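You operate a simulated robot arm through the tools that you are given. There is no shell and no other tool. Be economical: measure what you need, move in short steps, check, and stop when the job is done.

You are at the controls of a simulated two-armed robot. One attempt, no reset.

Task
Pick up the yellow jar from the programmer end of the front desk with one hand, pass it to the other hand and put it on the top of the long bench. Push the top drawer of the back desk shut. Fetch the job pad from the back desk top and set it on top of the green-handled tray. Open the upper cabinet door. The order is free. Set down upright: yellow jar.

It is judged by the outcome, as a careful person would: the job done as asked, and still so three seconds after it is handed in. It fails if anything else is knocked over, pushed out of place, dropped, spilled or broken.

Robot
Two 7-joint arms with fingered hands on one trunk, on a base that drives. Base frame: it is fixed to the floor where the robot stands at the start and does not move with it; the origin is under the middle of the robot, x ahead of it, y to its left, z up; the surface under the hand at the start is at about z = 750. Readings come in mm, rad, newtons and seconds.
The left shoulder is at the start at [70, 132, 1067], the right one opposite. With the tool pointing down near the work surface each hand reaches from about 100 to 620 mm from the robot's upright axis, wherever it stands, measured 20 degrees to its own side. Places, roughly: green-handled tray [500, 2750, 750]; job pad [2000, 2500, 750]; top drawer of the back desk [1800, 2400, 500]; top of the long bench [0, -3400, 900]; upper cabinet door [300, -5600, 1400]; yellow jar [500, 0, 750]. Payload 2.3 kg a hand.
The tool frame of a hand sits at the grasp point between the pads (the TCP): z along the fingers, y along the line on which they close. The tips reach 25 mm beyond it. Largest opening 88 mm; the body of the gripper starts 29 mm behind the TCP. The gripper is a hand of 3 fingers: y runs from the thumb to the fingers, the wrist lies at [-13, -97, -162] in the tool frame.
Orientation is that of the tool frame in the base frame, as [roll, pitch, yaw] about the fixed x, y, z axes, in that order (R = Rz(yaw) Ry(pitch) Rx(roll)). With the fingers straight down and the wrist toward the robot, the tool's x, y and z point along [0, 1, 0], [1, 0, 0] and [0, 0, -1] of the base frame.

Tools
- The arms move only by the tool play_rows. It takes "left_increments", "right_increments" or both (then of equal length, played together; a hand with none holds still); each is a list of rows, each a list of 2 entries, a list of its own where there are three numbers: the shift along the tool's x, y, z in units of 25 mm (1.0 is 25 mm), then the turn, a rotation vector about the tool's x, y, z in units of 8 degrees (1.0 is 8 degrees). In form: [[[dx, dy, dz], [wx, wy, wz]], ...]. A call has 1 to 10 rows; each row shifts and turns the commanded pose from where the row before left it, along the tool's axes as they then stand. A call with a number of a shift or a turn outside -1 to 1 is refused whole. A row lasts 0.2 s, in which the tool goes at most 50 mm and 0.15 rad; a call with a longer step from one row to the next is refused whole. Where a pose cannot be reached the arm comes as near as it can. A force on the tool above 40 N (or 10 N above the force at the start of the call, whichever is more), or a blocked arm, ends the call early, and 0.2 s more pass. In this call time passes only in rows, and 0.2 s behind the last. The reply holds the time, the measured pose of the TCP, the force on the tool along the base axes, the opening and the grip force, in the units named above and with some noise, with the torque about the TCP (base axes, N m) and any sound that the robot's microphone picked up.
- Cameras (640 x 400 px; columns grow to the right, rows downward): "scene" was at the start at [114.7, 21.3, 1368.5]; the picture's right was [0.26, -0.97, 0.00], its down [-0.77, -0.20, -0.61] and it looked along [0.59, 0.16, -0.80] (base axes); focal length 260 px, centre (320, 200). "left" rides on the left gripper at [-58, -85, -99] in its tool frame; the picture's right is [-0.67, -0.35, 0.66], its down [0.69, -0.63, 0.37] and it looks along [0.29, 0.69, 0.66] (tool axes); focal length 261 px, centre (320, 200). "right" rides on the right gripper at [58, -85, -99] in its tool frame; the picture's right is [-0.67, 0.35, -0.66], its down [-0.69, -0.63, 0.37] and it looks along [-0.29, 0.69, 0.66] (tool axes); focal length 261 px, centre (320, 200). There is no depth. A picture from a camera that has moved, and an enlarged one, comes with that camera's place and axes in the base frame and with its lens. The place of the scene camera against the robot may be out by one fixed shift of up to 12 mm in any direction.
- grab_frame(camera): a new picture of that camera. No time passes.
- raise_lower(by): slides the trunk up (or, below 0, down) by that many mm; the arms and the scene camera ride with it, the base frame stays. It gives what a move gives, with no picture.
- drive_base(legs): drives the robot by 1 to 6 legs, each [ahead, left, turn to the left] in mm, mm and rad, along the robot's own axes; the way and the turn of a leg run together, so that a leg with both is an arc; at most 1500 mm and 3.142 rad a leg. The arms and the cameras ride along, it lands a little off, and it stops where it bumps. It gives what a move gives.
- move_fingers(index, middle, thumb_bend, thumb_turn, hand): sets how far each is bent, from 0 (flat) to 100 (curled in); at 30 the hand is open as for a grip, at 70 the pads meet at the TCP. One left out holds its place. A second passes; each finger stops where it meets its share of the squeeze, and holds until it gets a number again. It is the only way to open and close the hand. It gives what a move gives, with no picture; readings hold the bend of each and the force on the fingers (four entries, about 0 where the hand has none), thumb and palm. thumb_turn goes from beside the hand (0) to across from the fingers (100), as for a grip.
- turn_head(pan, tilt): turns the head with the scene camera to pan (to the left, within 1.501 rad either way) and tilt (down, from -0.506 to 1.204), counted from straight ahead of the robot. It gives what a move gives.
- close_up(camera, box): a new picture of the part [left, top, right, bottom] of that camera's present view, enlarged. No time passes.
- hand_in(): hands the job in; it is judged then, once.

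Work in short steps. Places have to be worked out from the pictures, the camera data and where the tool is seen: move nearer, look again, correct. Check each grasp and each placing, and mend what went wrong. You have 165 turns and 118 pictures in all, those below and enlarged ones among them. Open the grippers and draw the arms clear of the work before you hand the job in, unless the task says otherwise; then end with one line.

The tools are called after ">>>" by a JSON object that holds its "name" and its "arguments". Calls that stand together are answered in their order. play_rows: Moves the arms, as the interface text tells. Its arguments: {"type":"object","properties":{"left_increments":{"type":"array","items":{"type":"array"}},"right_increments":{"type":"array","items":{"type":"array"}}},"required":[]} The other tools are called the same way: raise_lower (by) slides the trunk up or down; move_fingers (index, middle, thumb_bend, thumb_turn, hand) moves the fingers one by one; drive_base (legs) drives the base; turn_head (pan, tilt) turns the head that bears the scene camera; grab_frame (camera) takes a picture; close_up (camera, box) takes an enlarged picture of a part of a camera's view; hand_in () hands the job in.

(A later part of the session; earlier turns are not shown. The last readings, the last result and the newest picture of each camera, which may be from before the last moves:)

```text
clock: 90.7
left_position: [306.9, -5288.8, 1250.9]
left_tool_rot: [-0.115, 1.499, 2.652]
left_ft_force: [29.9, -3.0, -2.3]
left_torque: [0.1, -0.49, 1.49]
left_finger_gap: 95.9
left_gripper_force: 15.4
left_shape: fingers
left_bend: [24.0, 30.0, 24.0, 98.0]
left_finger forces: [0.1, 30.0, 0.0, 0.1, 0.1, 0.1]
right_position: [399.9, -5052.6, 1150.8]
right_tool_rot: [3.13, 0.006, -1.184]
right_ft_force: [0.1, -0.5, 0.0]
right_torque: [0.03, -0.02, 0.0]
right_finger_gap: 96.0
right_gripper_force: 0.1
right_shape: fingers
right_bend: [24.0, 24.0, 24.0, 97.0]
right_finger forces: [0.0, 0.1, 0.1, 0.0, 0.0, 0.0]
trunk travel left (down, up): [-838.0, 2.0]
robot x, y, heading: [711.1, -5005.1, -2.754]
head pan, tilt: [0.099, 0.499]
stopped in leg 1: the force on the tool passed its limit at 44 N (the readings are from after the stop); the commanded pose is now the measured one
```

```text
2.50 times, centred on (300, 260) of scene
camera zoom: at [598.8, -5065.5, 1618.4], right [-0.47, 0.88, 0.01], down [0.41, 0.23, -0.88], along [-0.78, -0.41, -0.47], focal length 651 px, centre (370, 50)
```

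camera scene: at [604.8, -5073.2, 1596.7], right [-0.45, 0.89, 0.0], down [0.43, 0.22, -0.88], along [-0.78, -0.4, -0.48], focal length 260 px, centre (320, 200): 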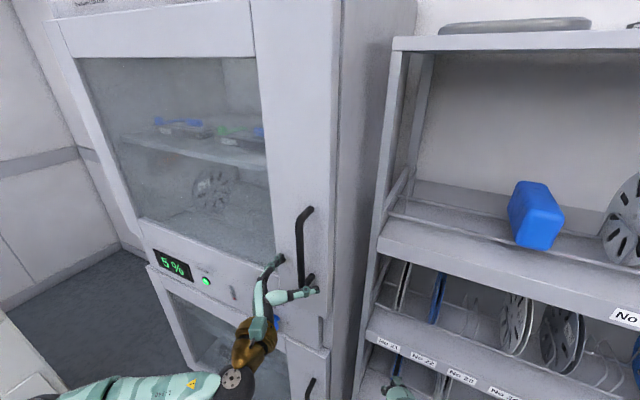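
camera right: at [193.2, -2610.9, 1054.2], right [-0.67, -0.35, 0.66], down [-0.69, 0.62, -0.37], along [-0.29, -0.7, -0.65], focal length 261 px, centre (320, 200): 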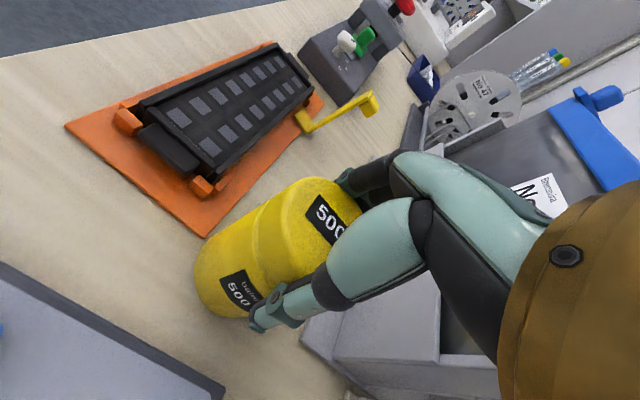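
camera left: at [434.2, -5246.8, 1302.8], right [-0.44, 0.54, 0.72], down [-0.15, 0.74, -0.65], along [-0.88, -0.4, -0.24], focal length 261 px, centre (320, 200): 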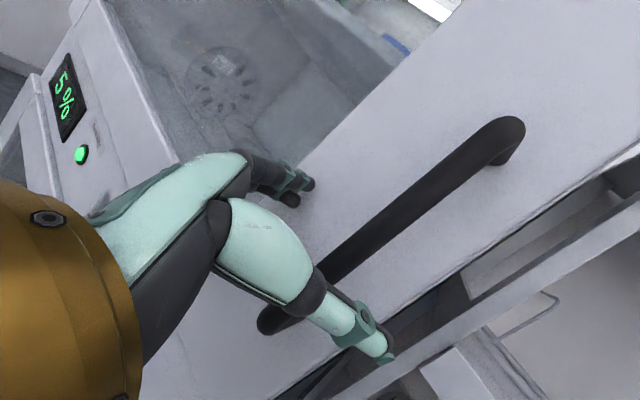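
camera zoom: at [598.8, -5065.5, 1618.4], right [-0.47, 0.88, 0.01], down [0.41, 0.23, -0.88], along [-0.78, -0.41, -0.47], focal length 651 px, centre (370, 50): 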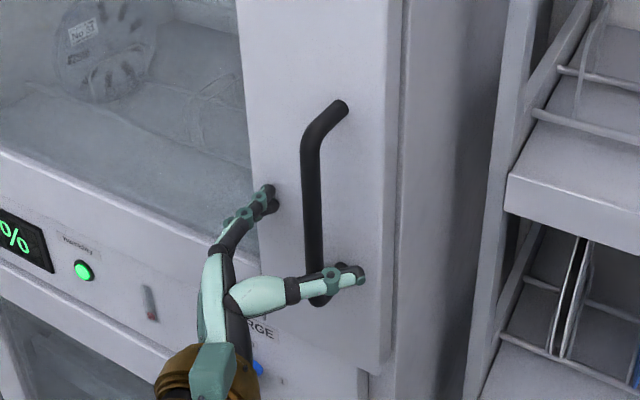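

A finger touched the door: the open fingers reach further than the bar's standoff. The bar lies 24 mm ahead of the TCP and is centred. I'm partly closing the fingers so their tips draw back, then advancing the rest.

>>> {"name": "move_fingers", "arguments": {"hand": "left", "index": 44, "middle": 44, "thumb_bend": 38}}

>>> {"name": "close_up", "arguments": {"camera": "scene", "box": [210, 180, 390, 340]}}

```text
clock: 91.7
left_position: [307.1, -5291.6, 1250.8]
left_tool_rot: [-0.152, 1.495, 2.616]
left_ft_force: [30.6, -9.9, -2.0]
left_torque: [-0.04, -0.46, 1.79]
left_finger_gap: 61.9
left_gripper_force: 16.0
left_shape: fingers
left_bend: [44.0, 30.0, 38.0, 98.0]
left_finger forces: [0.1, 31.1, 0.0, 0.0, 0.0, 0.0]
right_position: [401.5, -5057.4, 1149.9]
right_tool_rot: [3.131, 0.011, -1.186]
right_ft_force: [0.4, 0.0, 0.3]
right_torque: [-0.02, -0.01, 0.0]
right_finger_gap: 95.9
right_gripper_force: 0.0
right_shape: fingers
right_bend: [24.0, 24.0, 24.0, 97.0]
right_finger forces: [0.0, 0.0, 0.0, 0.0, 0.1, 0.1]
trunk travel left (down, up): [-838.0, 2.0]
robot x, y, heading: [711.1, -5007.9, -2.756]
head pan, tilt: [0.099, 0.499]
```

```text
2.50 times, centred on (300, 260) of scene
camera zoom: at [599.0, -5072.3, 1618.2], right [-0.47, 0.88, 0.01], down [0.41, 0.23, -0.88], along [-0.78, -0.41, -0.47], focal length 651 px, centre (370, 50)
```

zoom: 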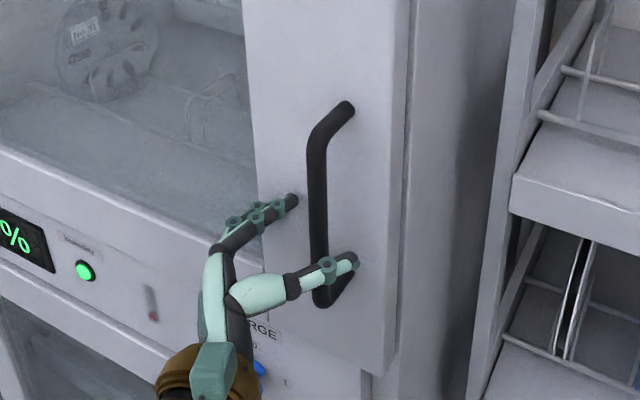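

The middle finger is still pressed against the door, giving +30 N in x. I'm backing off 12 mm along the fingers to free it.

>>> {"name": "play_rows", "arguments": {"left_increments": [[[0, 0, -0.3], [0, 0, 0]], [[0, 0, -0.3], [0, 0, 0]]]}}

>>> {"name": "grab_frame", "arguments": {"camera": "left"}}

```text
clock: 92.3
left_position: [308.0, -5288.6, 1246.9]
left_tool_rot: [-0.131, 1.506, 2.625]
left_ft_force: [9.6, -4.7, 1.1]
left_torque: [-0.05, -0.07, 0.45]
left_finger_gap: 61.8
left_gripper_force: 4.5
left_shape: fingers
left_bend: [44.0, 33.0, 38.0, 98.0]
left_finger forces: [0.0, 9.4, 0.0, 0.1, 0.0, 0.0]
right_position: [389.1, -5049.6, 1147.3]
right_tool_rot: [3.137, 0.004, -1.191]
right_ft_force: [-0.4, 0.6, 0.1]
right_torque: [0.01, 0.03, -0.02]
right_finger_gap: 95.6
right_gripper_force: 0.1
right_shape: fingers
right_bend: [24.0, 24.0, 24.0, 97.0]
right_finger forces: [0.1, 0.0, 0.1, 0.0, 0.0, 0.1]
trunk travel left (down, up): [-838.0, 2.0]
robot x, y, heading: [710.4, -5004.7, -2.761]
head pan, tilt: [0.099, 0.499]
```

```text
65 pictures are left
camera left: at [434.0, -5249.3, 1299.8], right [-0.44, 0.55, 0.71], down [-0.14, 0.74, -0.66], along [-0.89, -0.39, -0.25], focal length 261 px, centre (320, 200)
```

left: 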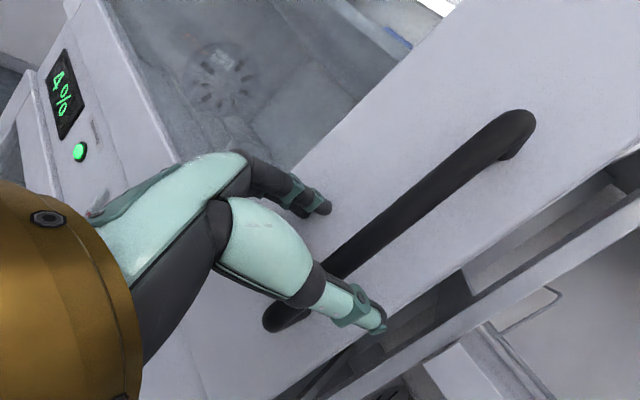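

Backing off further to free the finger, then narrowing the opening so that all the tips stay shorter.

>>> {"name": "play_rows", "arguments": {"left_increments": [[[0, 0, -0.5], [0, 0, 0]], [[0, 0, -0.5], [0, 0, 0]]]}}

>>> {"name": "move_fingers", "arguments": {"hand": "left", "index": 46, "middle": 46, "thumb_bend": 42}}

>>> {"name": "grab_frame", "arguments": {"camera": "left"}}

>>> {"name": "close_up", "arguments": {"camera": "scene", "box": [210, 180, 390, 340]}}

```text
clock: 92.9
left_position: [327.5, -5299.6, 1245.3]
left_tool_rot: [-0.201, 1.509, 2.559]
left_ft_force: [-0.3, 0.2, -0.5]
left_torque: [0.02, -0.01, -0.05]
left_finger_gap: 62.2
left_gripper_force: 0.0
left_shape: fingers
left_bend: [44.0, 36.0, 38.0, 98.0]
left_finger forces: [0.0, 0.0, 0.0, 0.1, 0.0, 0.0]
right_position: [386.5, -5049.4, 1147.3]
right_tool_rot: [-3.141, 0.001, -1.189]
right_ft_force: [1.4, 0.1, 0.0]
right_torque: [0.04, -0.02, 0.03]
right_finger_gap: 95.7
right_gripper_force: 0.0
right_shape: fingers
right_bend: [24.0, 24.0, 24.0, 97.0]
right_finger forces: [0.0, 0.0, 0.0, 0.0, 0.1, 0.0]
trunk travel left (down, up): [-838.0, 2.0]
robot x, y, heading: [708.2, -5003.3, -2.759]
head pan, tilt: [0.099, 0.499]
```

```text
clock: 93.9
left_position: [324.8, -5298.3, 1244.2]
left_tool_rot: [-0.16, 1.512, 2.599]
left_ft_force: [-1.1, -0.1, 0.0]
left_torque: [-0.03, -0.03, 0.01]
left_finger_gap: 55.5
left_gripper_force: 0.1
left_shape: fingers
left_bend: [46.0, 46.0, 42.0, 98.0]
left_finger forces: [0.1, 0.0, 0.0, 0.0, 0.1, 0.0]
right_position: [384.5, -5050.1, 1145.4]
right_tool_rot: [-3.139, -0.001, -1.19]
right_ft_force: [-0.2, 0.5, 0.8]
right_torque: [-0.02, -0.03, 0.01]
right_finger_gap: 95.7
right_gripper_force: 0.1
right_shape: fingers
right_bend: [24.0, 24.0, 24.0, 97.0]
right_finger forces: [0.0, 0.1, 0.1, 0.0, 0.0, 0.0]
trunk travel left (down, up): [-838.0, 2.0]
robot x, y, heading: [712.4, -5007.8, -2.758]
head pan, tilt: [0.099, 0.499]
```

```text
64 pictures are left
camera left: at [451.0, -5258.7, 1297.0], right [-0.44, 0.55, 0.71], down [-0.14, 0.74, -0.66], along [-0.89, -0.39, -0.25], focal length 261 px, centre (320, 200)
```

left: 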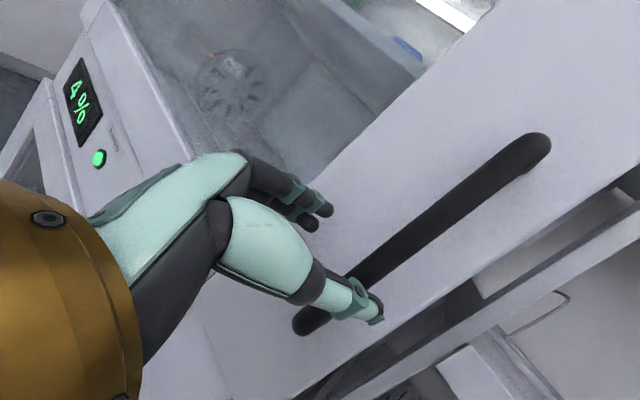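

```text
2.50 times, centred on (300, 260) of scene
camera zoom: at [575.1, -5063.0, 1616.7], right [-0.46, 0.89, 0.0], down [0.42, 0.22, -0.88], along [-0.78, -0.41, -0.48], focal length 651 px, centre (370, 50)
```

zoom: 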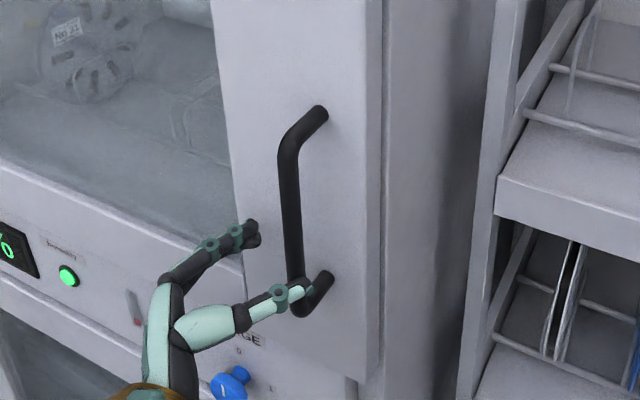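

The bar is at (288, -5276), the door face at x≈248. I need 34 mm forward and 6 mm toward the thumb side.

>>> {"name": "play_rows", "arguments": {"left_increments": [[[0, -0.26, 0], [0, 0, 0]], [[0, 0, 0.4], [0, 0, 0]], [[0, 0, 0.4], [0, 0, 0]], [[0, 0, 0.4], [0, 0, 0]], [[0, 0, 0.2], [0, 0, 0]]]}}

>>> {"name": "grab_frame", "arguments": {"camera": "left"}}

>>> {"name": "close_up", "arguments": {"camera": "scene", "box": [210, 180, 390, 340]}}

```text
clock: 95.1
left_position: [303.1, -5281.6, 1247.6]
left_tool_rot: [-0.161, 1.507, 2.602]
left_ft_force: [12.8, -2.4, -3.9]
left_torque: [0.05, -0.2, 0.37]
left_finger_gap: 54.7
left_gripper_force: 6.7
left_shape: fingers
left_bend: [46.0, 47.0, 42.0, 98.0]
left_finger forces: [7.7, 5.2, 0.0, 0.1, 0.0, 0.0]
right_position: [390.1, -5051.7, 1148.0]
right_tool_rot: [3.138, 0.004, -1.186]
right_ft_force: [-0.7, -0.1, -0.4]
right_torque: [-0.01, -0.01, 0.01]
right_finger_gap: 95.8
right_gripper_force: 0.0
right_shape: fingers
right_bend: [24.0, 24.0, 24.0, 97.0]
right_finger forces: [0.0, 0.0, 0.1, 0.0, 0.0, 0.0]
trunk travel left (down, up): [-838.0, 2.0]
robot x, y, heading: [713.9, -5006.0, -2.762]
head pan, tilt: [0.099, 0.499]
```

```text
62 pictures are left
camera left: at [429.4, -5241.2, 1299.5], right [-0.44, 0.54, 0.71], down [-0.14, 0.74, -0.65], along [-0.89, -0.39, -0.25], focal length 261 px, centre (320, 200)
```

left: 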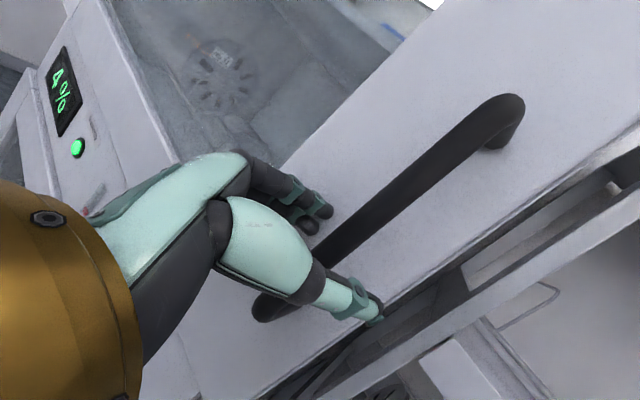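

```text
2.50 times, centred on (300, 260) of scene
camera zoom: at [584.8, -5066.1, 1617.3], right [-0.46, 0.89, 0.0], down [0.42, 0.22, -0.88], along [-0.78, -0.41, -0.47], focal length 651 px, centre (370, 50)
```

zoom: 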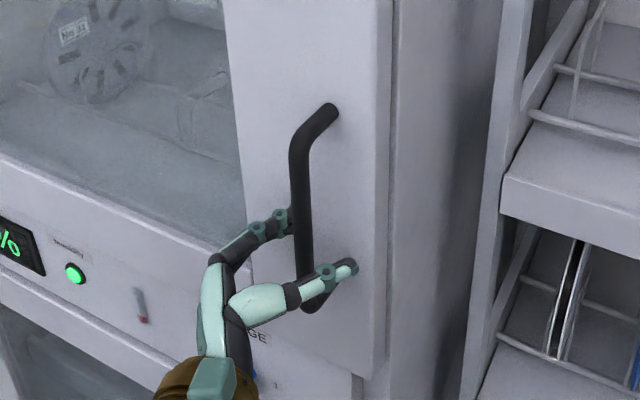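

The fingers are on the left of the bar and the thumb on the right, with the bar between. Closing on it.

>>> {"name": "move_fingers", "arguments": {"hand": "left", "index": 72, "middle": 72, "thumb_bend": 66}}

>>> {"name": "close_up", "arguments": {"camera": "scene", "box": [210, 180, 390, 340]}}

>>> {"name": "grab_frame", "arguments": {"camera": "left"}}

```text
clock: 96.1
left_position: [296.4, -5276.7, 1245.4]
left_tool_rot: [-0.16, 1.511, 2.599]
left_ft_force: [-1.0, 4.3, 0.0]
left_torque: [-0.04, -0.01, 0.07]
left_finger_gap: 2.2
left_gripper_force: 1.8
left_shape: fingers
left_bend: [72.0, 72.0, 64.0, 97.0]
left_finger forces: [0.0, 0.0, 0.0, 0.0, 4.2, 0.1]
right_position: [383.1, -5047.5, 1146.6]
right_tool_rot: [-3.139, -0.002, -1.19]
right_ft_force: [0.5, -0.1, 0.3]
right_torque: [0.03, 0.01, 0.03]
right_finger_gap: 96.0
right_gripper_force: 0.0
right_shape: fingers
right_bend: [24.0, 24.0, 24.0, 97.0]
right_finger forces: [0.0, 0.0, 0.0, 0.1, 0.0, 0.0]
trunk travel left (down, up): [-838.0, 2.0]
robot x, y, heading: [712.2, -5005.0, -2.755]
head pan, tilt: [0.099, 0.499]
```

```text
2.50 times, centred on (300, 260) of scene
camera zoom: at [575.0, -5060.0, 1616.8], right [-0.46, 0.89, 0.0], down [0.42, 0.22, -0.88], along [-0.78, -0.41, -0.48], focal length 651 px, centre (370, 50)
```

zoom: 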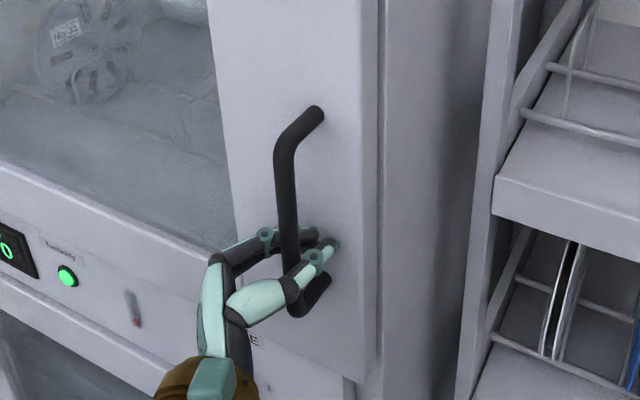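

```text
59 pictures are left
camera left: at [421.4, -5235.8, 1299.0], right [-0.44, 0.55, 0.71], down [-0.14, 0.74, -0.66], along [-0.89, -0.39, -0.25], focal length 261 px, centre (320, 200)
```

left: 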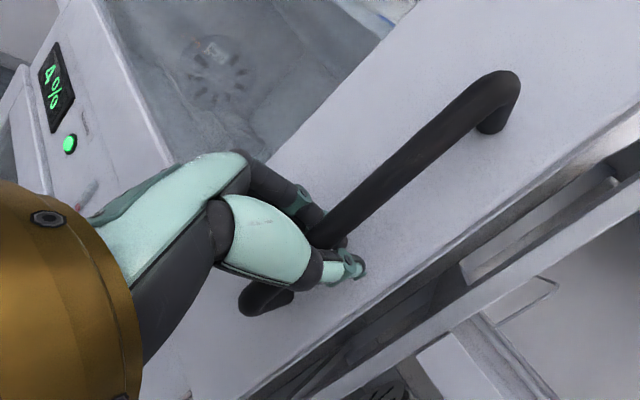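

The fingers are hooked round behind the bar and closed against the thumb. I'm starting with a gentle straight pull of 60 mm away from the cabinet by the base.

>>> {"name": "drive_base", "arguments": {"legs": [[-56, 22, 0]]}}

>>> {"name": "grab_frame", "arguments": {"camera": "scene"}}

```text
clock: 97.0
left_position: [346.6, -5276.4, 1242.6]
left_tool_rot: [-0.22, 1.518, 2.538]
left_ft_force: [-0.2, -1.4, -0.1]
left_torque: [-0.01, 0.05, 0.0]
left_finger_gap: 0.0
left_gripper_force: 0.0
left_shape: fingers
left_bend: [72.0, 72.0, 66.0, 97.0]
left_finger forces: [0.0, 0.0, 0.0, 0.0, 0.0, 0.1]
right_position: [436.9, -5049.0, 1144.3]
right_tool_rot: [-3.134, -0.003, -1.19]
right_ft_force: [-0.6, -0.3, 0.6]
right_torque: [0.02, -0.01, 0.02]
right_finger_gap: 95.9
right_gripper_force: 0.0
right_shape: fingers
right_bend: [24.0, 24.0, 24.0, 97.0]
right_finger forces: [0.0, 0.0, 0.1, 0.1, 0.0, 0.0]
trunk travel left (down, up): [-838.0, 2.0]
robot x, y, heading: [772.6, -5002.8, -2.76]
head pan, tilt: [0.099, 0.499]
```

```text
58 pictures are left
camera scene: at [624.9, -5061.7, 1615.9], right [-0.46, 0.89, 0.0], down [0.43, 0.22, -0.88], along [-0.78, -0.41, -0.48], focal length 260 px, centre (320, 200)
```

scene: 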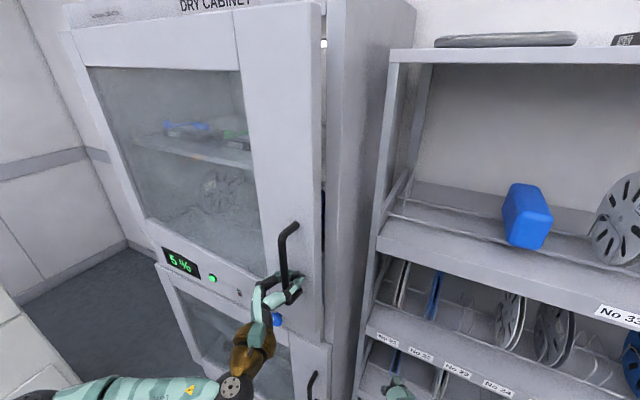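

The door has cracked open. Now I swing it on an arc about the hinge, base and hand turning together, by about 14° first.

>>> {"name": "drive_base", "arguments": {"legs": [[-170, 209, -0.25]]}}

>>> {"name": "grab_frame", "arguments": {"camera": "scene"}}

```text
clock: 99.0
left_position: [516.5, -5320.3, 1245.5]
left_tool_rot: [-0.198, 1.514, 2.312]
left_ft_force: [-0.2, 0.6, -0.5]
left_torque: [0.02, -0.03, 0.02]
left_finger_gap: 0.1
left_gripper_force: 0.0
left_shape: fingers
left_bend: [72.0, 72.0, 66.0, 97.0]
left_finger forces: [0.0, 0.1, 0.0, 0.1, 0.0, 0.0]
right_position: [659.3, -5122.5, 1144.8]
right_tool_rot: [-3.138, -0.002, -1.441]
right_ft_force: [0.6, 0.5, 0.5]
right_torque: [0.01, -0.01, 0.02]
right_finger_gap: 95.7
right_gripper_force: 0.0
right_shape: fingers
right_bend: [24.0, 24.0, 24.0, 97.0]
right_finger forces: [0.0, 0.0, 0.0, 0.1, 0.0, 0.1]
trunk travel left (down, up): [-838.0, 2.0]
robot x, y, heading: [993.2, -5160.2, -3.007]
head pan, tilt: [0.099, 0.499]
```

```text
57 pictures are left
camera scene: at [840.2, -5183.4, 1616.5], right [-0.23, 0.97, 0.0], down [0.47, 0.11, -0.88], along [-0.85, -0.2, -0.48], focal length 260 px, centre (320, 200)
```

scene: 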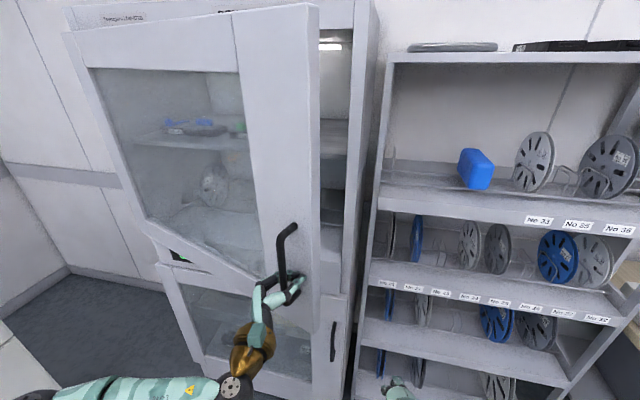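

The door follows with no force, about 20° open. I continue the arc another 25°.

>>> {"name": "drive_base", "arguments": {"legs": [[-298, 366, -0.44]]}}

>>> {"name": "grab_frame", "arguments": {"camera": "scene"}}

```text
clock: 101.8
left_position: [757.5, -5492.4, 1245.7]
left_tool_rot: [-0.175, 1.513, 1.883]
left_ft_force: [0.7, 0.2, 0.3]
left_torque: [0.0, 0.0, 0.02]
left_finger_gap: 0.1
left_gripper_force: 0.2
left_shape: fingers
left_bend: [72.0, 72.0, 66.0, 97.0]
left_finger forces: [0.2, 0.1, 0.1, 0.0, 0.0, 0.1]
right_position: [972.2, -5375.1, 1145.1]
right_tool_rot: [-3.139, -0.002, -1.89]
right_ft_force: [-0.6, -0.1, -1.4]
right_torque: [-0.01, 0.02, 0.01]
right_finger_gap: 96.0
right_gripper_force: 0.0
right_shape: fingers
right_bend: [24.0, 24.0, 24.0, 97.0]
right_finger forces: [0.1, 0.0, 0.0, 0.0, 0.1, 0.0]
trunk travel left (down, up): [-838.0, 2.0]
robot x, y, heading: [1249.5, -5555.1, 2.825]
head pan, tilt: [0.099, 0.499]
```

```text
56 pictures are left
camera scene: at [1106.2, -5512.4, 1616.6], right [0.22, 0.98, 0.0], down [0.47, -0.11, -0.88], along [-0.86, 0.19, -0.48], focal length 260 px, centre (320, 200)
```

scene: 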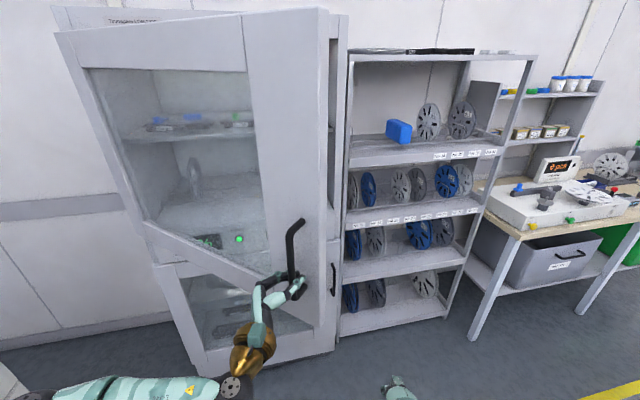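

About 45° open. I continue by another 17°, as far as the machines on the far side allow.

>>> {"name": "drive_base", "arguments": {"legs": [[-203, 251, -0.3]]}}

>>> {"name": "grab_frame", "arguments": {"camera": "scene"}}

>>> {"name": "grab_frame", "arguments": {"camera": "left"}}

```text
clock: 103.9
left_position: [865.3, -5657.4, 1244.4]
left_tool_rot: [-0.161, 1.513, 1.597]
left_ft_force: [2.6, 2.0, 0.2]
left_torque: [0.0, -0.02, -0.02]
left_finger_gap: 2.9
left_gripper_force: 1.5
left_shape: fingers
left_bend: [72.0, 72.0, 63.0, 97.0]
left_finger forces: [0.0, 0.1, 0.0, 0.0, 3.5, 0.1]
right_position: [1107.6, -5609.3, 1145.2]
right_tool_rot: [-3.141, -0.005, -2.191]
right_ft_force: [-1.2, -0.6, 0.0]
right_torque: [-0.04, 0.03, -0.02]
right_finger_gap: 96.2
right_gripper_force: 0.0
right_shape: fingers
right_bend: [24.0, 24.0, 24.0, 97.0]
right_finger forces: [0.1, 0.1, 0.0, 0.0, 0.1, 0.1]
trunk travel left (down, up): [-838.0, 2.0]
robot x, y, heading: [1321.9, -5862.7, 2.524]
head pan, tilt: [0.099, 0.499]
```

```text
55 pictures are left
camera scene: at [1192.9, -5782.1, 1616.7], right [0.5, 0.87, 0.0], down [0.41, -0.24, -0.88], along [-0.76, 0.43, -0.48], focal length 260 px, centre (320, 200)
```

scene: 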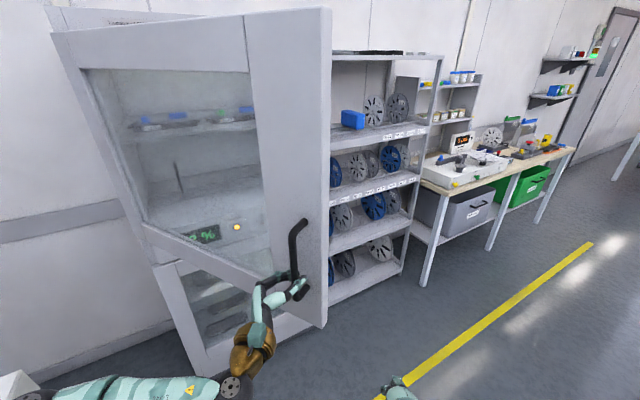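

```text
54 pictures are left
camera left: at [967.3, -5742.8, 1298.7], right [0.22, 0.67, 0.71], down [0.55, 0.52, -0.66], along [-0.81, 0.53, -0.25], focal length 261 px, centre (320, 200)
```

left: 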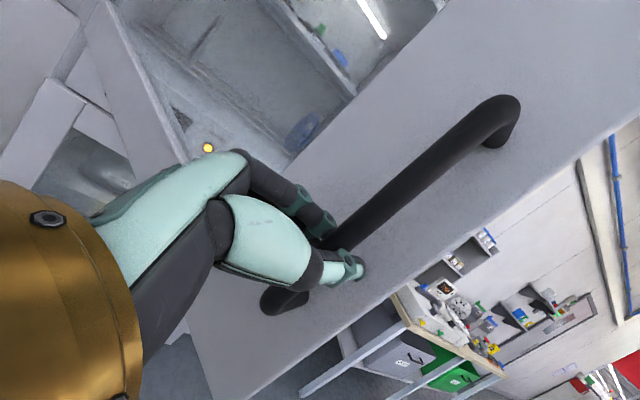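

About 63° open and the cabinet lamp went amber. I take a little more, 7°, with the remaining room.

>>> {"name": "drive_base", "arguments": {"legs": [[-88, 109, -0.13]]}}

>>> {"name": "move_fingers", "arguments": {"hand": "left", "index": 42, "middle": 42, "thumb_bend": 36}}

>>> {"name": "grab_frame", "arguments": {"camera": "left"}}

```text
clock: 105.4
left_position: [899.0, -5743.4, 1245.7]
left_tool_rot: [-0.12, 1.512, 1.501]
left_ft_force: [4.2, 0.3, -1.2]
left_torque: [-0.02, 0.06, -0.05]
left_finger_gap: 4.3
left_gripper_force: 2.5
left_shape: fingers
left_bend: [72.0, 72.0, 62.0, 98.0]
left_finger forces: [0.0, 0.0, 0.1, 0.0, 4.5, 0.1]
right_position: [1143.0, -5726.1, 1146.1]
right_tool_rot: [3.14, -0.001, -2.322]
right_ft_force: [-1.2, -0.1, 0.3]
right_torque: [0.01, 0.01, -0.02]
right_finger_gap: 95.9
right_gripper_force: 0.1
right_shape: fingers
right_bend: [24.0, 24.0, 24.0, 97.0]
right_finger forces: [0.0, 0.0, 0.0, 0.0, 0.0, 0.0]
trunk travel left (down, up): [-838.0, 2.0]
robot x, y, heading: [1314.1, -6001.8, 2.388]
head pan, tilt: [0.099, 0.499]
stopped in leg 1: the robot was blocked; the commanded pose is now the measured one
```

```text
clock: 106.4
left_position: [895.8, -5740.1, 1244.5]
left_tool_rot: [-0.181, 1.511, 1.442]
left_ft_force: [1.0, -0.3, -0.3]
left_torque: [0.01, 0.03, 0.0]
left_finger_gap: 64.9
left_gripper_force: 0.1
left_shape: fingers
left_bend: [42.0, 42.0, 36.0, 98.0]
left_finger forces: [0.0, 0.1, 0.0, 0.0, 0.1, 0.0]
right_position: [1139.8, -5724.7, 1144.1]
right_tool_rot: [-3.139, 0.0, -2.323]
right_ft_force: [0.3, 0.2, 0.4]
right_torque: [0.0, -0.06, 0.01]
right_finger_gap: 95.7
right_gripper_force: 0.1
right_shape: fingers
right_bend: [24.0, 24.0, 24.0, 97.0]
right_finger forces: [0.0, 0.0, 0.1, 0.1, 0.0, 0.0]
trunk travel left (down, up): [-838.0, 2.0]
robot x, y, heading: [1318.4, -6005.7, 2.392]
head pan, tilt: [0.099, 0.499]
```

```text
53 pictures are left
camera left: at [984.8, -5839.0, 1298.5], right [0.31, 0.63, 0.71], down [0.61, 0.44, -0.66], along [-0.73, 0.64, -0.25], focal length 261 px, centre (320, 200)
```

left: 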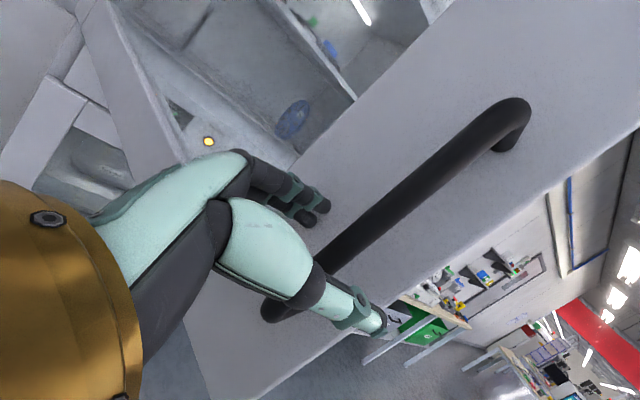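

The base met something at the very end of that move. The door is about 72° open and the hand is open now. I'm drawing the hand back off the bar and looking left to see what is near me.

>>> {"name": "play_rows", "arguments": {"left_increments": [[[0, 0, -0.7], [0, 0, 0]], [[0, 0, -0.7], [0, 0, 0]], [[0, 0, -0.7], [0, 0, 0]], [[0, 0, -0.7], [0, 0, 0]]]}}

>>> {"name": "turn_head", "arguments": {"pan": 1.5, "tilt": 0.8}}

>>> {"name": "grab_frame", "arguments": {"camera": "scene"}}

>>> {"name": "grab_frame", "arguments": {"camera": "left"}}

```text
clock: 107.4
left_position: [899.2, -5811.2, 1241.7]
left_tool_rot: [-0.169, 1.512, 1.455]
left_ft_force: [0.4, 1.2, 0.2]
left_torque: [0.0, -0.02, 0.0]
left_finger_gap: 65.3
left_gripper_force: 0.1
left_shape: fingers
left_bend: [42.0, 42.0, 36.0, 98.0]
left_finger forces: [0.0, 0.0, 0.1, 0.1, 0.0, 0.0]
right_position: [1141.2, -5725.5, 1146.6]
right_tool_rot: [3.14, 0.0, -2.323]
right_ft_force: [-0.7, -0.3, -0.6]
right_torque: [0.0, 0.04, 0.0]
right_finger_gap: 96.0
right_gripper_force: 0.0
right_shape: fingers
right_bend: [24.0, 24.0, 24.0, 97.0]
right_finger forces: [0.0, 0.0, 0.0, 0.0, 0.1, 0.0]
trunk travel left (down, up): [-838.0, 2.0]
robot x, y, heading: [1318.3, -6005.9, 2.39]
head pan, tilt: [0.099, 0.499]
```

```text
clock: 109.0
left_position: [899.8, -5810.2, 1241.7]
left_tool_rot: [-0.158, 1.509, 1.465]
left_ft_force: [-0.4, 0.1, -1.0]
left_torque: [-0.05, 0.02, 0.03]
left_finger_gap: 65.0
left_gripper_force: 0.0
left_shape: fingers
left_bend: [42.0, 42.0, 36.0, 98.0]
left_finger forces: [0.0, 0.0, 0.1, 0.1, 0.1, 0.0]
right_position: [1140.2, -5724.7, 1146.2]
right_tool_rot: [-3.139, 0.0, -2.324]
right_ft_force: [0.2, 0.7, 0.4]
right_torque: [-0.01, 0.0, -0.02]
right_finger_gap: 95.9
right_gripper_force: 0.1
right_shape: fingers
right_bend: [24.0, 24.0, 24.0, 97.0]
right_finger forces: [0.1, 0.0, 0.0, 0.0, 0.0, 0.0]
trunk travel left (down, up): [-838.0, 2.0]
robot x, y, heading: [1318.6, -6004.4, 2.395]
head pan, tilt: [1.499, 0.799]
```

```text
52 pictures are left
camera scene: at [1215.5, -6019.8, 1590.8], right [-0.68, 0.73, 0.0], down [0.53, 0.49, -0.7], along [-0.51, -0.47, -0.72], focal length 260 px, centre (320, 200)
```

scene: 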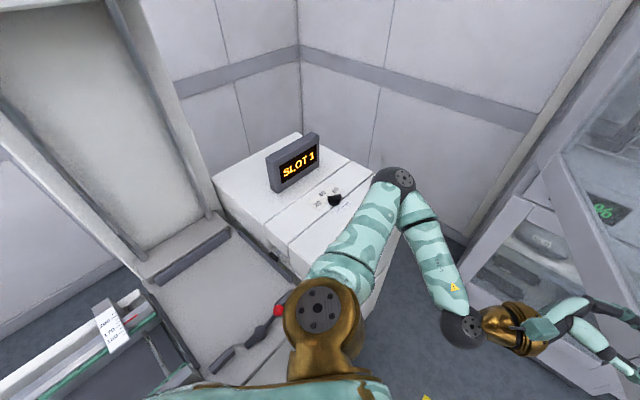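

```text
51 pictures are left
camera left: at [989.7, -5908.5, 1294.7], right [0.31, 0.63, 0.71], down [0.61, 0.44, -0.66], along [-0.73, 0.64, -0.25], focal length 261 px, centre (320, 200)
```

left: 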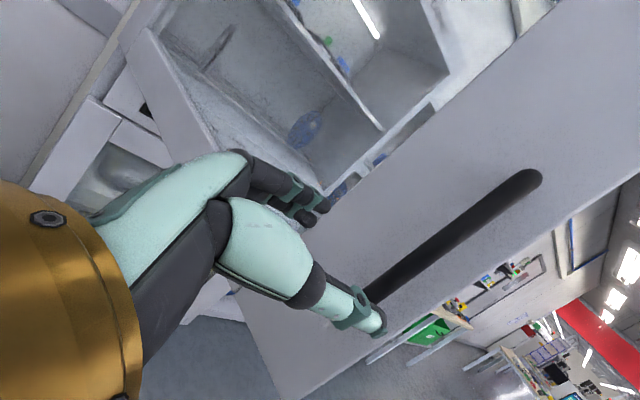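

My left elbow and shoulder are close to the loader machine. I slide straight out along +x, away from both the loader front and the door face.

>>> {"name": "drive_base", "arguments": {"legs": [[-199, -226, 0]]}}

>>> {"name": "grab_frame", "arguments": {"camera": "scene"}}

```text
clock: 111.0
left_position: [1198.1, -5784.4, 1239.6]
left_tool_rot: [-0.191, 1.51, 1.431]
left_ft_force: [0.2, 0.4, 0.0]
left_torque: [0.02, -0.01, 0.0]
left_finger_gap: 65.5
left_gripper_force: 0.0
left_shape: fingers
left_bend: [42.0, 42.0, 36.0, 98.0]
left_finger forces: [0.0, 0.0, 0.1, 0.0, 0.1, 0.1]
right_position: [1437.4, -5698.3, 1145.5]
right_tool_rot: [-3.137, 0.002, -2.325]
right_ft_force: [-0.9, -0.3, -0.3]
right_torque: [0.03, 0.03, 0.02]
right_finger_gap: 96.0
right_gripper_force: 0.0
right_shape: fingers
right_bend: [24.0, 24.0, 24.0, 97.0]
right_finger forces: [0.1, 0.1, 0.0, 0.1, 0.0, 0.0]
trunk travel left (down, up): [-838.0, 2.0]
robot x, y, heading: [1619.2, -5977.1, 2.391]
head pan, tilt: [1.499, 0.799]
```

```text
50 pictures are left
camera scene: at [1511.8, -5994.4, 1590.6], right [-0.68, 0.73, 0.0], down [0.53, 0.49, -0.7], along [-0.51, -0.47, -0.72], focal length 260 px, centre (320, 200)
```

scene: 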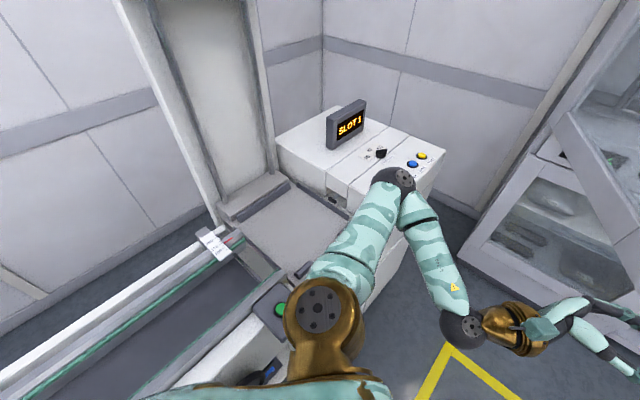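

Clear of the door and the loader, which stands undisturbed. I move away in +y, turn to face +y and go over to the aisle.

>>> {"name": "drive_base", "arguments": {"legs": [[342, -366, 0], [0, 0, -0.82], [300, 780, 0]]}}

>>> {"name": "turn_head", "arguments": {"pan": 0.9, "tilt": 0.4}}

>>> {"name": "turn_head", "arguments": {"pan": 1.5, "tilt": 0.4}}

>>> {"name": "grab_frame", "arguments": {"camera": "scene"}}

```text
clock: 120.2
left_position: [688.6, -4737.6, 1241.1]
left_tool_rot: [-0.131, 1.512, 0.673]
left_ft_force: [0.4, 0.4, -0.8]
left_torque: [-0.02, 0.02, 0.01]
left_finger_gap: 65.3
left_gripper_force: 0.1
left_shape: fingers
left_bend: [42.0, 42.0, 36.0, 98.0]
left_finger forces: [0.0, 0.1, 0.1, 0.1, 0.1, 0.0]
right_position: [913.9, -4855.2, 1145.4]
right_tool_rot: [-3.141, -0.003, 3.14]
right_ft_force: [0.3, 0.0, -0.1]
right_torque: [-0.02, 0.05, 0.03]
right_finger_gap: 95.8
right_gripper_force: 0.0
right_shape: fingers
right_bend: [24.0, 24.0, 24.0, 97.0]
right_finger forces: [0.1, 0.1, 0.1, 0.1, 0.0, 0.0]
trunk travel left (down, up): [-838.0, 2.0]
robot x, y, heading: [830.7, -5167.6, 1.571]
head pan, tilt: [1.499, 0.799]
```

```text
clock: 121.2
left_position: [687.9, -4735.6, 1241.5]
left_tool_rot: [-0.137, 1.51, 0.665]
left_ft_force: [-0.7, 0.2, -0.2]
left_torque: [0.05, -0.03, -0.01]
left_finger_gap: 65.1
left_gripper_force: 0.1
left_shape: fingers
left_bend: [42.0, 42.0, 36.0, 98.0]
left_finger forces: [0.0, 0.0, 0.0, 0.0, 0.0, 0.1]
right_position: [913.4, -4852.9, 1146.4]
right_tool_rot: [-3.139, 0.0, 3.139]
right_ft_force: [-0.7, -0.2, 0.2]
right_torque: [-0.01, 0.01, 0.01]
right_finger_gap: 95.9
right_gripper_force: 0.1
right_shape: fingers
right_bend: [24.0, 24.0, 24.0, 97.0]
right_finger forces: [0.0, 0.1, 0.0, 0.0, 0.0, 0.0]
trunk travel left (down, up): [-838.0, 2.0]
robot x, y, heading: [831.1, -5172.0, 1.57]
head pan, tilt: [0.901, 0.4]
```

```text
clock: 122.2
left_position: [687.4, -4734.9, 1241.0]
left_tool_rot: [-0.194, 1.513, 0.61]
left_ft_force: [0.5, -0.3, -0.2]
left_torque: [0.02, 0.0, -0.02]
left_finger_gap: 65.2
left_gripper_force: 0.0
left_shape: fingers
left_bend: [42.0, 42.0, 36.0, 98.0]
left_finger forces: [0.0, 0.0, 0.0, 0.0, 0.1, 0.0]
right_position: [913.1, -4852.9, 1145.8]
right_tool_rot: [-3.141, 0.002, 3.139]
right_ft_force: [0.4, -0.1, 0.5]
right_torque: [0.03, -0.01, 0.01]
right_finger_gap: 96.0
right_gripper_force: 0.0
right_shape: fingers
right_bend: [24.0, 24.0, 24.0, 97.0]
right_finger forces: [0.1, 0.0, 0.1, 0.0, 0.0, 0.0]
trunk travel left (down, up): [-838.0, 2.0]
robot x, y, heading: [831.7, -5175.0, 1.572]
head pan, tilt: [1.499, 0.4]
```

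```text
49 pictures are left
camera scene: at [733.1, -5113.6, 1625.9], right [0.07, 1.0, 0.0], down [0.39, -0.03, -0.92], along [-0.92, 0.07, -0.39], focal length 260 px, centre (320, 200)
```

scene: 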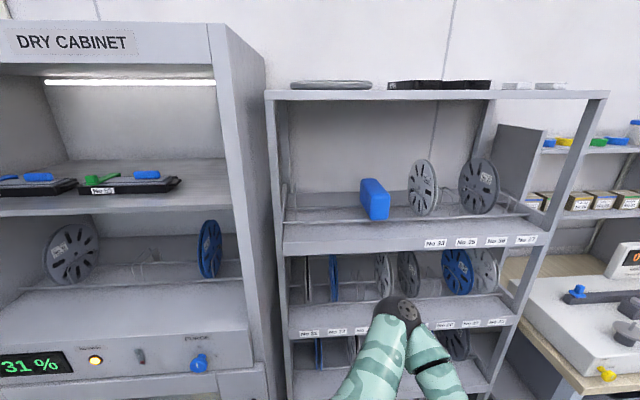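

The cabinet is open with its contents undisturbed. I'm restoring the left hand to its downward pose before the long drive.

>>> {"name": "play_rows", "arguments": {"left_increments": [[[0, 0, -0.3], [1, 0, 0]], [[0, 0, -0.3], [1, 0, 0]], [[0, 0, -0.3], [1, 0, 0]], [[0, 0, -0.3], [1, 0, 0]], [[0, 0, -0.3], [1, 0, 0]], [[0.3, 0, -0.3], [0.7, 0, 0]], [[0.5, 0, 0], [0, 1, 0]], [[0.5, 0, 0], [0, 1, 0]], [[0.5, 0, 0], [0, 1, 0]], [[0.5, 0, 0], [0, 1, 0]]]}}

>>> {"name": "play_rows", "arguments": {"left_increments": [[[0, 0, 0], [0, 1, 0]], [[0, 0, 0], [0, 1, 0]], [[0, 0, 0], [0, 1, 0]], [[0, 0, 0], [0, 1, 0]], [[0, 0, 0], [0, 1, 0]], [[0, 0, 0], [0, 1, 0]], [[0, 0, 0], [0, 1, 0]], [[0, 0, 0], [0, 0.2, 0]]]}}

>>> {"name": "turn_head", "arguments": {"pan": 0.0, "tilt": 0.4}}

>>> {"name": "grab_frame", "arguments": {"camera": "scene"}}

```text
clock: 124.4
left_position: [638.5, -4753.8, 1183.9]
left_tool_rot: [3.072, 1.056, 3.089]
left_ft_force: [0.7, -0.5, -0.3]
left_torque: [0.0, -0.02, 0.0]
left_finger_gap: 65.0
left_gripper_force: 0.1
left_shape: fingers
left_bend: [42.0, 42.0, 36.0, 98.0]
left_finger forces: [0.0, 0.0, 0.0, 0.0, 0.0, 0.0]
right_position: [913.4, -4852.6, 1145.5]
right_tool_rot: [-3.139, 0.0, 3.14]
right_ft_force: [0.3, -0.2, -0.6]
right_torque: [-0.03, -0.02, 0.01]
right_finger_gap: 96.0
right_gripper_force: 0.1
right_shape: fingers
right_bend: [24.0, 24.0, 24.0, 97.0]
right_finger forces: [0.0, 0.0, 0.0, 0.0, 0.0, 0.0]
trunk travel left (down, up): [-838.0, 2.0]
robot x, y, heading: [832.1, -5170.5, 1.574]
head pan, tilt: [1.499, 0.4]
```

```text
clock: 126.2
left_position: [640.2, -4752.6, 1182.7]
left_tool_rot: [3.106, 0.055, -3.134]
left_ft_force: [0.5, -0.4, -0.3]
left_torque: [0.0, 0.0, -0.01]
left_finger_gap: 65.4
left_gripper_force: 0.1
left_shape: fingers
left_bend: [42.0, 42.0, 36.0, 98.0]
left_finger forces: [0.0, 0.0, 0.0, 0.0, 0.1, 0.1]
right_position: [913.2, -4854.1, 1145.4]
right_tool_rot: [-3.138, 0.0, 3.14]
right_ft_force: [0.6, -0.1, 0.8]
right_torque: [-0.03, -0.04, 0.01]
right_finger_gap: 95.8
right_gripper_force: 0.0
right_shape: fingers
right_bend: [24.0, 24.0, 24.0, 97.0]
right_finger forces: [0.0, 0.0, 0.0, 0.0, 0.0, 0.0]
trunk travel left (down, up): [-838.0, 2.0]
robot x, y, heading: [833.2, -5172.3, 1.57]
head pan, tilt: [1.499, 0.4]
```

```text
clock: 127.8
left_position: [640.7, -4753.4, 1183.3]
left_tool_rot: [3.109, 0.055, -3.135]
left_ft_force: [0.5, 0.6, -0.2]
left_torque: [0.01, -0.05, 0.01]
left_finger_gap: 65.4
left_gripper_force: 0.1
left_shape: fingers
left_bend: [42.0, 42.0, 36.0, 98.0]
left_finger forces: [0.1, 0.0, 0.0, 0.0, 0.1, 0.1]
right_position: [914.0, -4853.2, 1145.8]
right_tool_rot: [-3.14, 0.0, 3.139]
right_ft_force: [0.2, -0.2, -0.6]
right_torque: [-0.01, 0.01, -0.01]
right_finger_gap: 96.2
right_gripper_force: 0.0
right_shape: fingers
right_bend: [24.0, 24.0, 24.0, 97.0]
right_finger forces: [0.0, 0.0, 0.1, 0.0, 0.0, 0.0]
trunk travel left (down, up): [-838.0, 2.0]
robot x, y, heading: [834.1, -5170.5, 1.567]
head pan, tilt: [0.0, 0.4]
```

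```text
48 pictures are left
camera scene: at [825.4, -5027.8, 1625.9], right [1.0, 0.0, 0.0], down [0.0, -0.39, -0.92], along [0.0, 0.92, -0.39], focal length 260 px, centre (320, 200)
```

scene: 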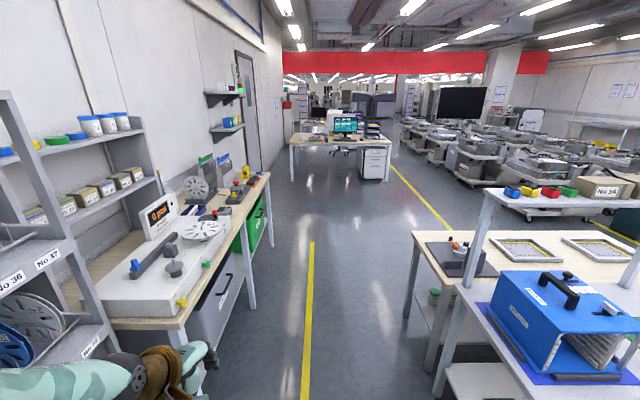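

The aisle is clear back to the front desk, whose far end is at x≈2190. A wide lane at x≈2500 leads on to the back desk. Driving there.

>>> {"name": "drive_base", "arguments": {"legs": [[1400, 0, 0], [1400, 0, 0], [800, 0, 0], [350, -850, 0], [350, -850, 0]]}}

>>> {"name": "turn_head", "arguments": {"pan": 0.15, "tilt": 0.3}}

>>> {"name": "grab_frame", "arguments": {"camera": "scene"}}

```text
clock: 154.2
left_position: [2210.6, -337.7, 1182.9]
left_tool_rot: [3.108, 0.056, -3.085]
left_ft_force: [0.6, 0.1, -0.1]
left_torque: [-0.03, 0.0, -0.02]
left_finger_gap: 65.2
left_gripper_force: 0.1
left_shape: fingers
left_bend: [42.0, 42.0, 36.0, 98.0]
left_finger forces: [0.0, 0.0, 0.1, 0.1, 0.0, 0.0]
right_position: [2488.2, -424.1, 1146.6]
right_tool_rot: [-3.139, 0.0, -3.092]
right_ft_force: [-0.7, -0.3, -0.2]
right_torque: [-0.03, 0.03, -0.02]
right_finger_gap: 95.8
right_gripper_force: 0.0
right_shape: fingers
right_bend: [24.0, 24.0, 24.0, 97.0]
right_finger forces: [0.1, 0.0, 0.1, 0.1, 0.0, 0.0]
trunk travel left (down, up): [-838.0, 2.0]
robot x, y, heading: [2428.0, -748.7, 1.619]
head pan, tilt: [0.0, 0.4]
```

```text
clock: 154.9
left_position: [2210.7, -338.9, 1182.3]
left_tool_rot: [3.108, 0.056, -3.086]
left_ft_force: [0.4, -0.9, -0.4]
left_torque: [0.02, 0.02, 0.02]
left_finger_gap: 65.2
left_gripper_force: 0.0
left_shape: fingers
left_bend: [42.0, 42.0, 36.0, 98.0]
left_finger forces: [0.0, 0.1, 0.0, 0.0, 0.0, 0.0]
right_position: [2488.9, -423.5, 1147.3]
right_tool_rot: [-3.139, 0.0, -3.093]
right_ft_force: [0.0, 0.1, 0.6]
right_torque: [0.0, 0.0, -0.02]
right_finger_gap: 95.9
right_gripper_force: 0.0
right_shape: fingers
right_bend: [24.0, 24.0, 24.0, 97.0]
right_finger forces: [0.1, 0.0, 0.0, 0.1, 0.0, 0.0]
trunk travel left (down, up): [-838.0, 2.0]
robot x, y, heading: [2426.3, -748.1, 1.625]
head pan, tilt: [0.15, 0.3]
```

```text
47 pictures are left
camera scene: at [2396.6, -604.2, 1635.1], right [0.98, 0.2, 0.0], down [0.06, -0.29, -0.96], along [-0.19, 0.94, -0.3], focal length 260 px, centre (320, 200)
```

scene: 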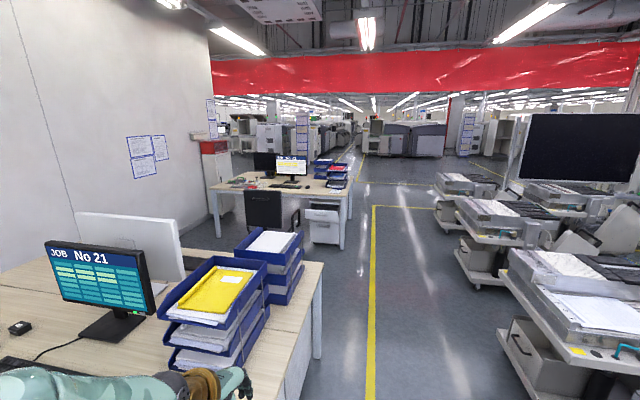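

The back desk is ahead with its top pedestal drawer open, facing me. I move right, clear of the front desk, then forward and look again.

>>> {"name": "drive_base", "arguments": {"legs": [[0, -250, -0.05], [1400, 0, 0], [500, 300, 0]]}}

>>> {"name": "turn_head", "arguments": {"pan": 0.35, "tilt": 0.45}}

>>> {"name": "grab_frame", "arguments": {"camera": "scene"}}

```text
clock: 166.2
left_position: [2210.1, 1592.6, 1184.0]
left_tool_rot: [3.104, 0.054, 3.13]
left_ft_force: [-0.4, -0.1, 0.5]
left_torque: [-0.03, -0.02, 0.0]
left_finger_gap: 65.4
left_gripper_force: 0.0
left_shape: fingers
left_bend: [42.0, 42.0, 36.0, 98.0]
left_finger forces: [0.1, 0.0, 0.0, 0.0, 0.1, 0.0]
right_position: [2481.1, 1487.8, 1146.2]
right_tool_rot: [-3.141, -0.002, 3.121]
right_ft_force: [-0.8, 0.3, 0.2]
right_torque: [0.01, 0.0, 0.02]
right_finger_gap: 96.1
right_gripper_force: 0.0
right_shape: fingers
right_bend: [24.0, 24.0, 24.0, 97.0]
right_finger forces: [0.1, 0.0, 0.1, 0.0, 0.0, 0.1]
trunk travel left (down, up): [-838.0, 2.0]
robot x, y, heading: [2391.8, 1171.5, 1.55]
head pan, tilt: [0.15, 0.3]
```

```text
clock: 166.9
left_position: [2208.7, 1593.6, 1183.3]
left_tool_rot: [3.107, 0.054, 3.132]
left_ft_force: [0.1, 0.2, 0.6]
left_torque: [0.03, 0.03, -0.02]
left_finger_gap: 65.2
left_gripper_force: 0.0
left_shape: fingers
left_bend: [42.0, 42.0, 36.0, 98.0]
left_finger forces: [0.1, 0.0, 0.0, 0.0, 0.0, 0.0]
right_position: [2478.9, 1489.4, 1146.4]
right_tool_rot: [-3.139, 0.0, 3.12]
right_ft_force: [0.4, 0.1, 0.1]
right_torque: [0.0, -0.03, -0.02]
right_finger_gap: 96.0
right_gripper_force: 0.0
right_shape: fingers
right_bend: [24.0, 24.0, 24.0, 97.0]
right_finger forces: [0.0, 0.0, 0.0, 0.0, 0.1, 0.0]
trunk travel left (down, up): [-838.0, 2.0]
robot x, y, heading: [2391.0, 1171.2, 1.548]
head pan, tilt: [0.351, 0.45]
```

```text
46 pictures are left
camera scene: at [2357.2, 1309.7, 1621.3], right [0.95, 0.32, 0.0], down [0.14, -0.41, -0.9], along [-0.29, 0.85, -0.43], focal length 260 px, centre (320, 200)
```

scene: 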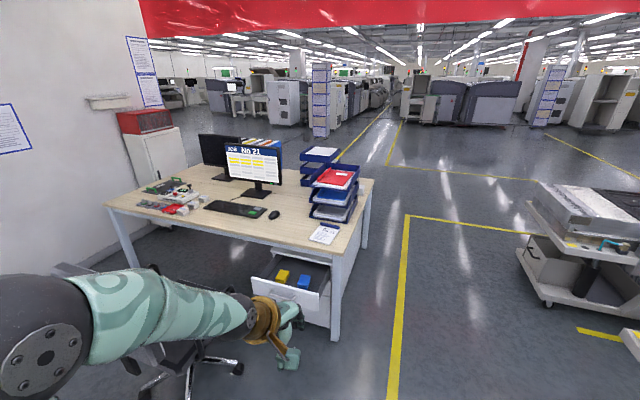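

The job pad is on the near right end of the desk top and the open drawer below it. The tray group is at the far left end. Zooming in on the desk.

>>> {"name": "close_up", "arguments": {"camera": "scene", "box": [90, 130, 380, 330]}}

>>> {"name": "close_up", "arguments": {"camera": "scene", "box": [240, 210, 380, 320]}}

```text
2.00 times, centred on (235, 230) of scene
camera zoom: at [2357.2, 1309.7, 1621.3], right [0.95, 0.32, 0.0], down [0.14, -0.41, -0.9], along [-0.29, 0.85, -0.43], focal length 521 px, centre (490, 140)
```

zoom: 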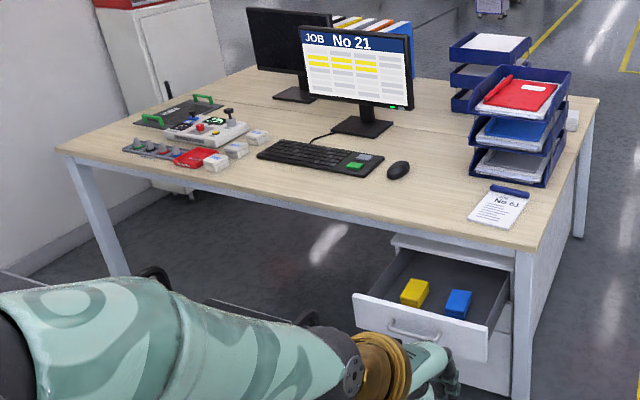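

```text
3.64 times, centred on (310, 265) of scene
camera zoom: at [2357.2, 1309.7, 1621.3], right [0.95, 0.32, 0.0], down [0.14, -0.41, -0.9], along [-0.29, 0.85, -0.43], focal length 947 px, centre (356, -36)
```

zoom: 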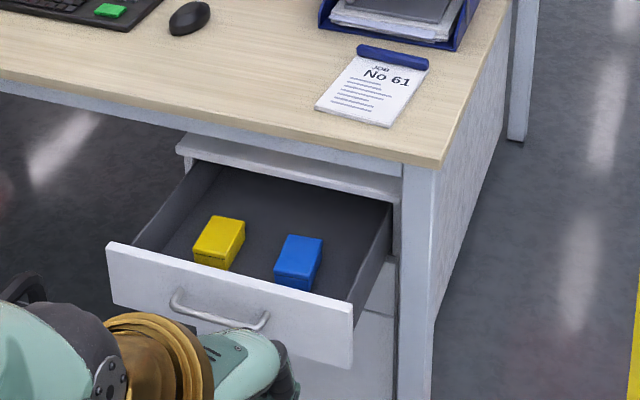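

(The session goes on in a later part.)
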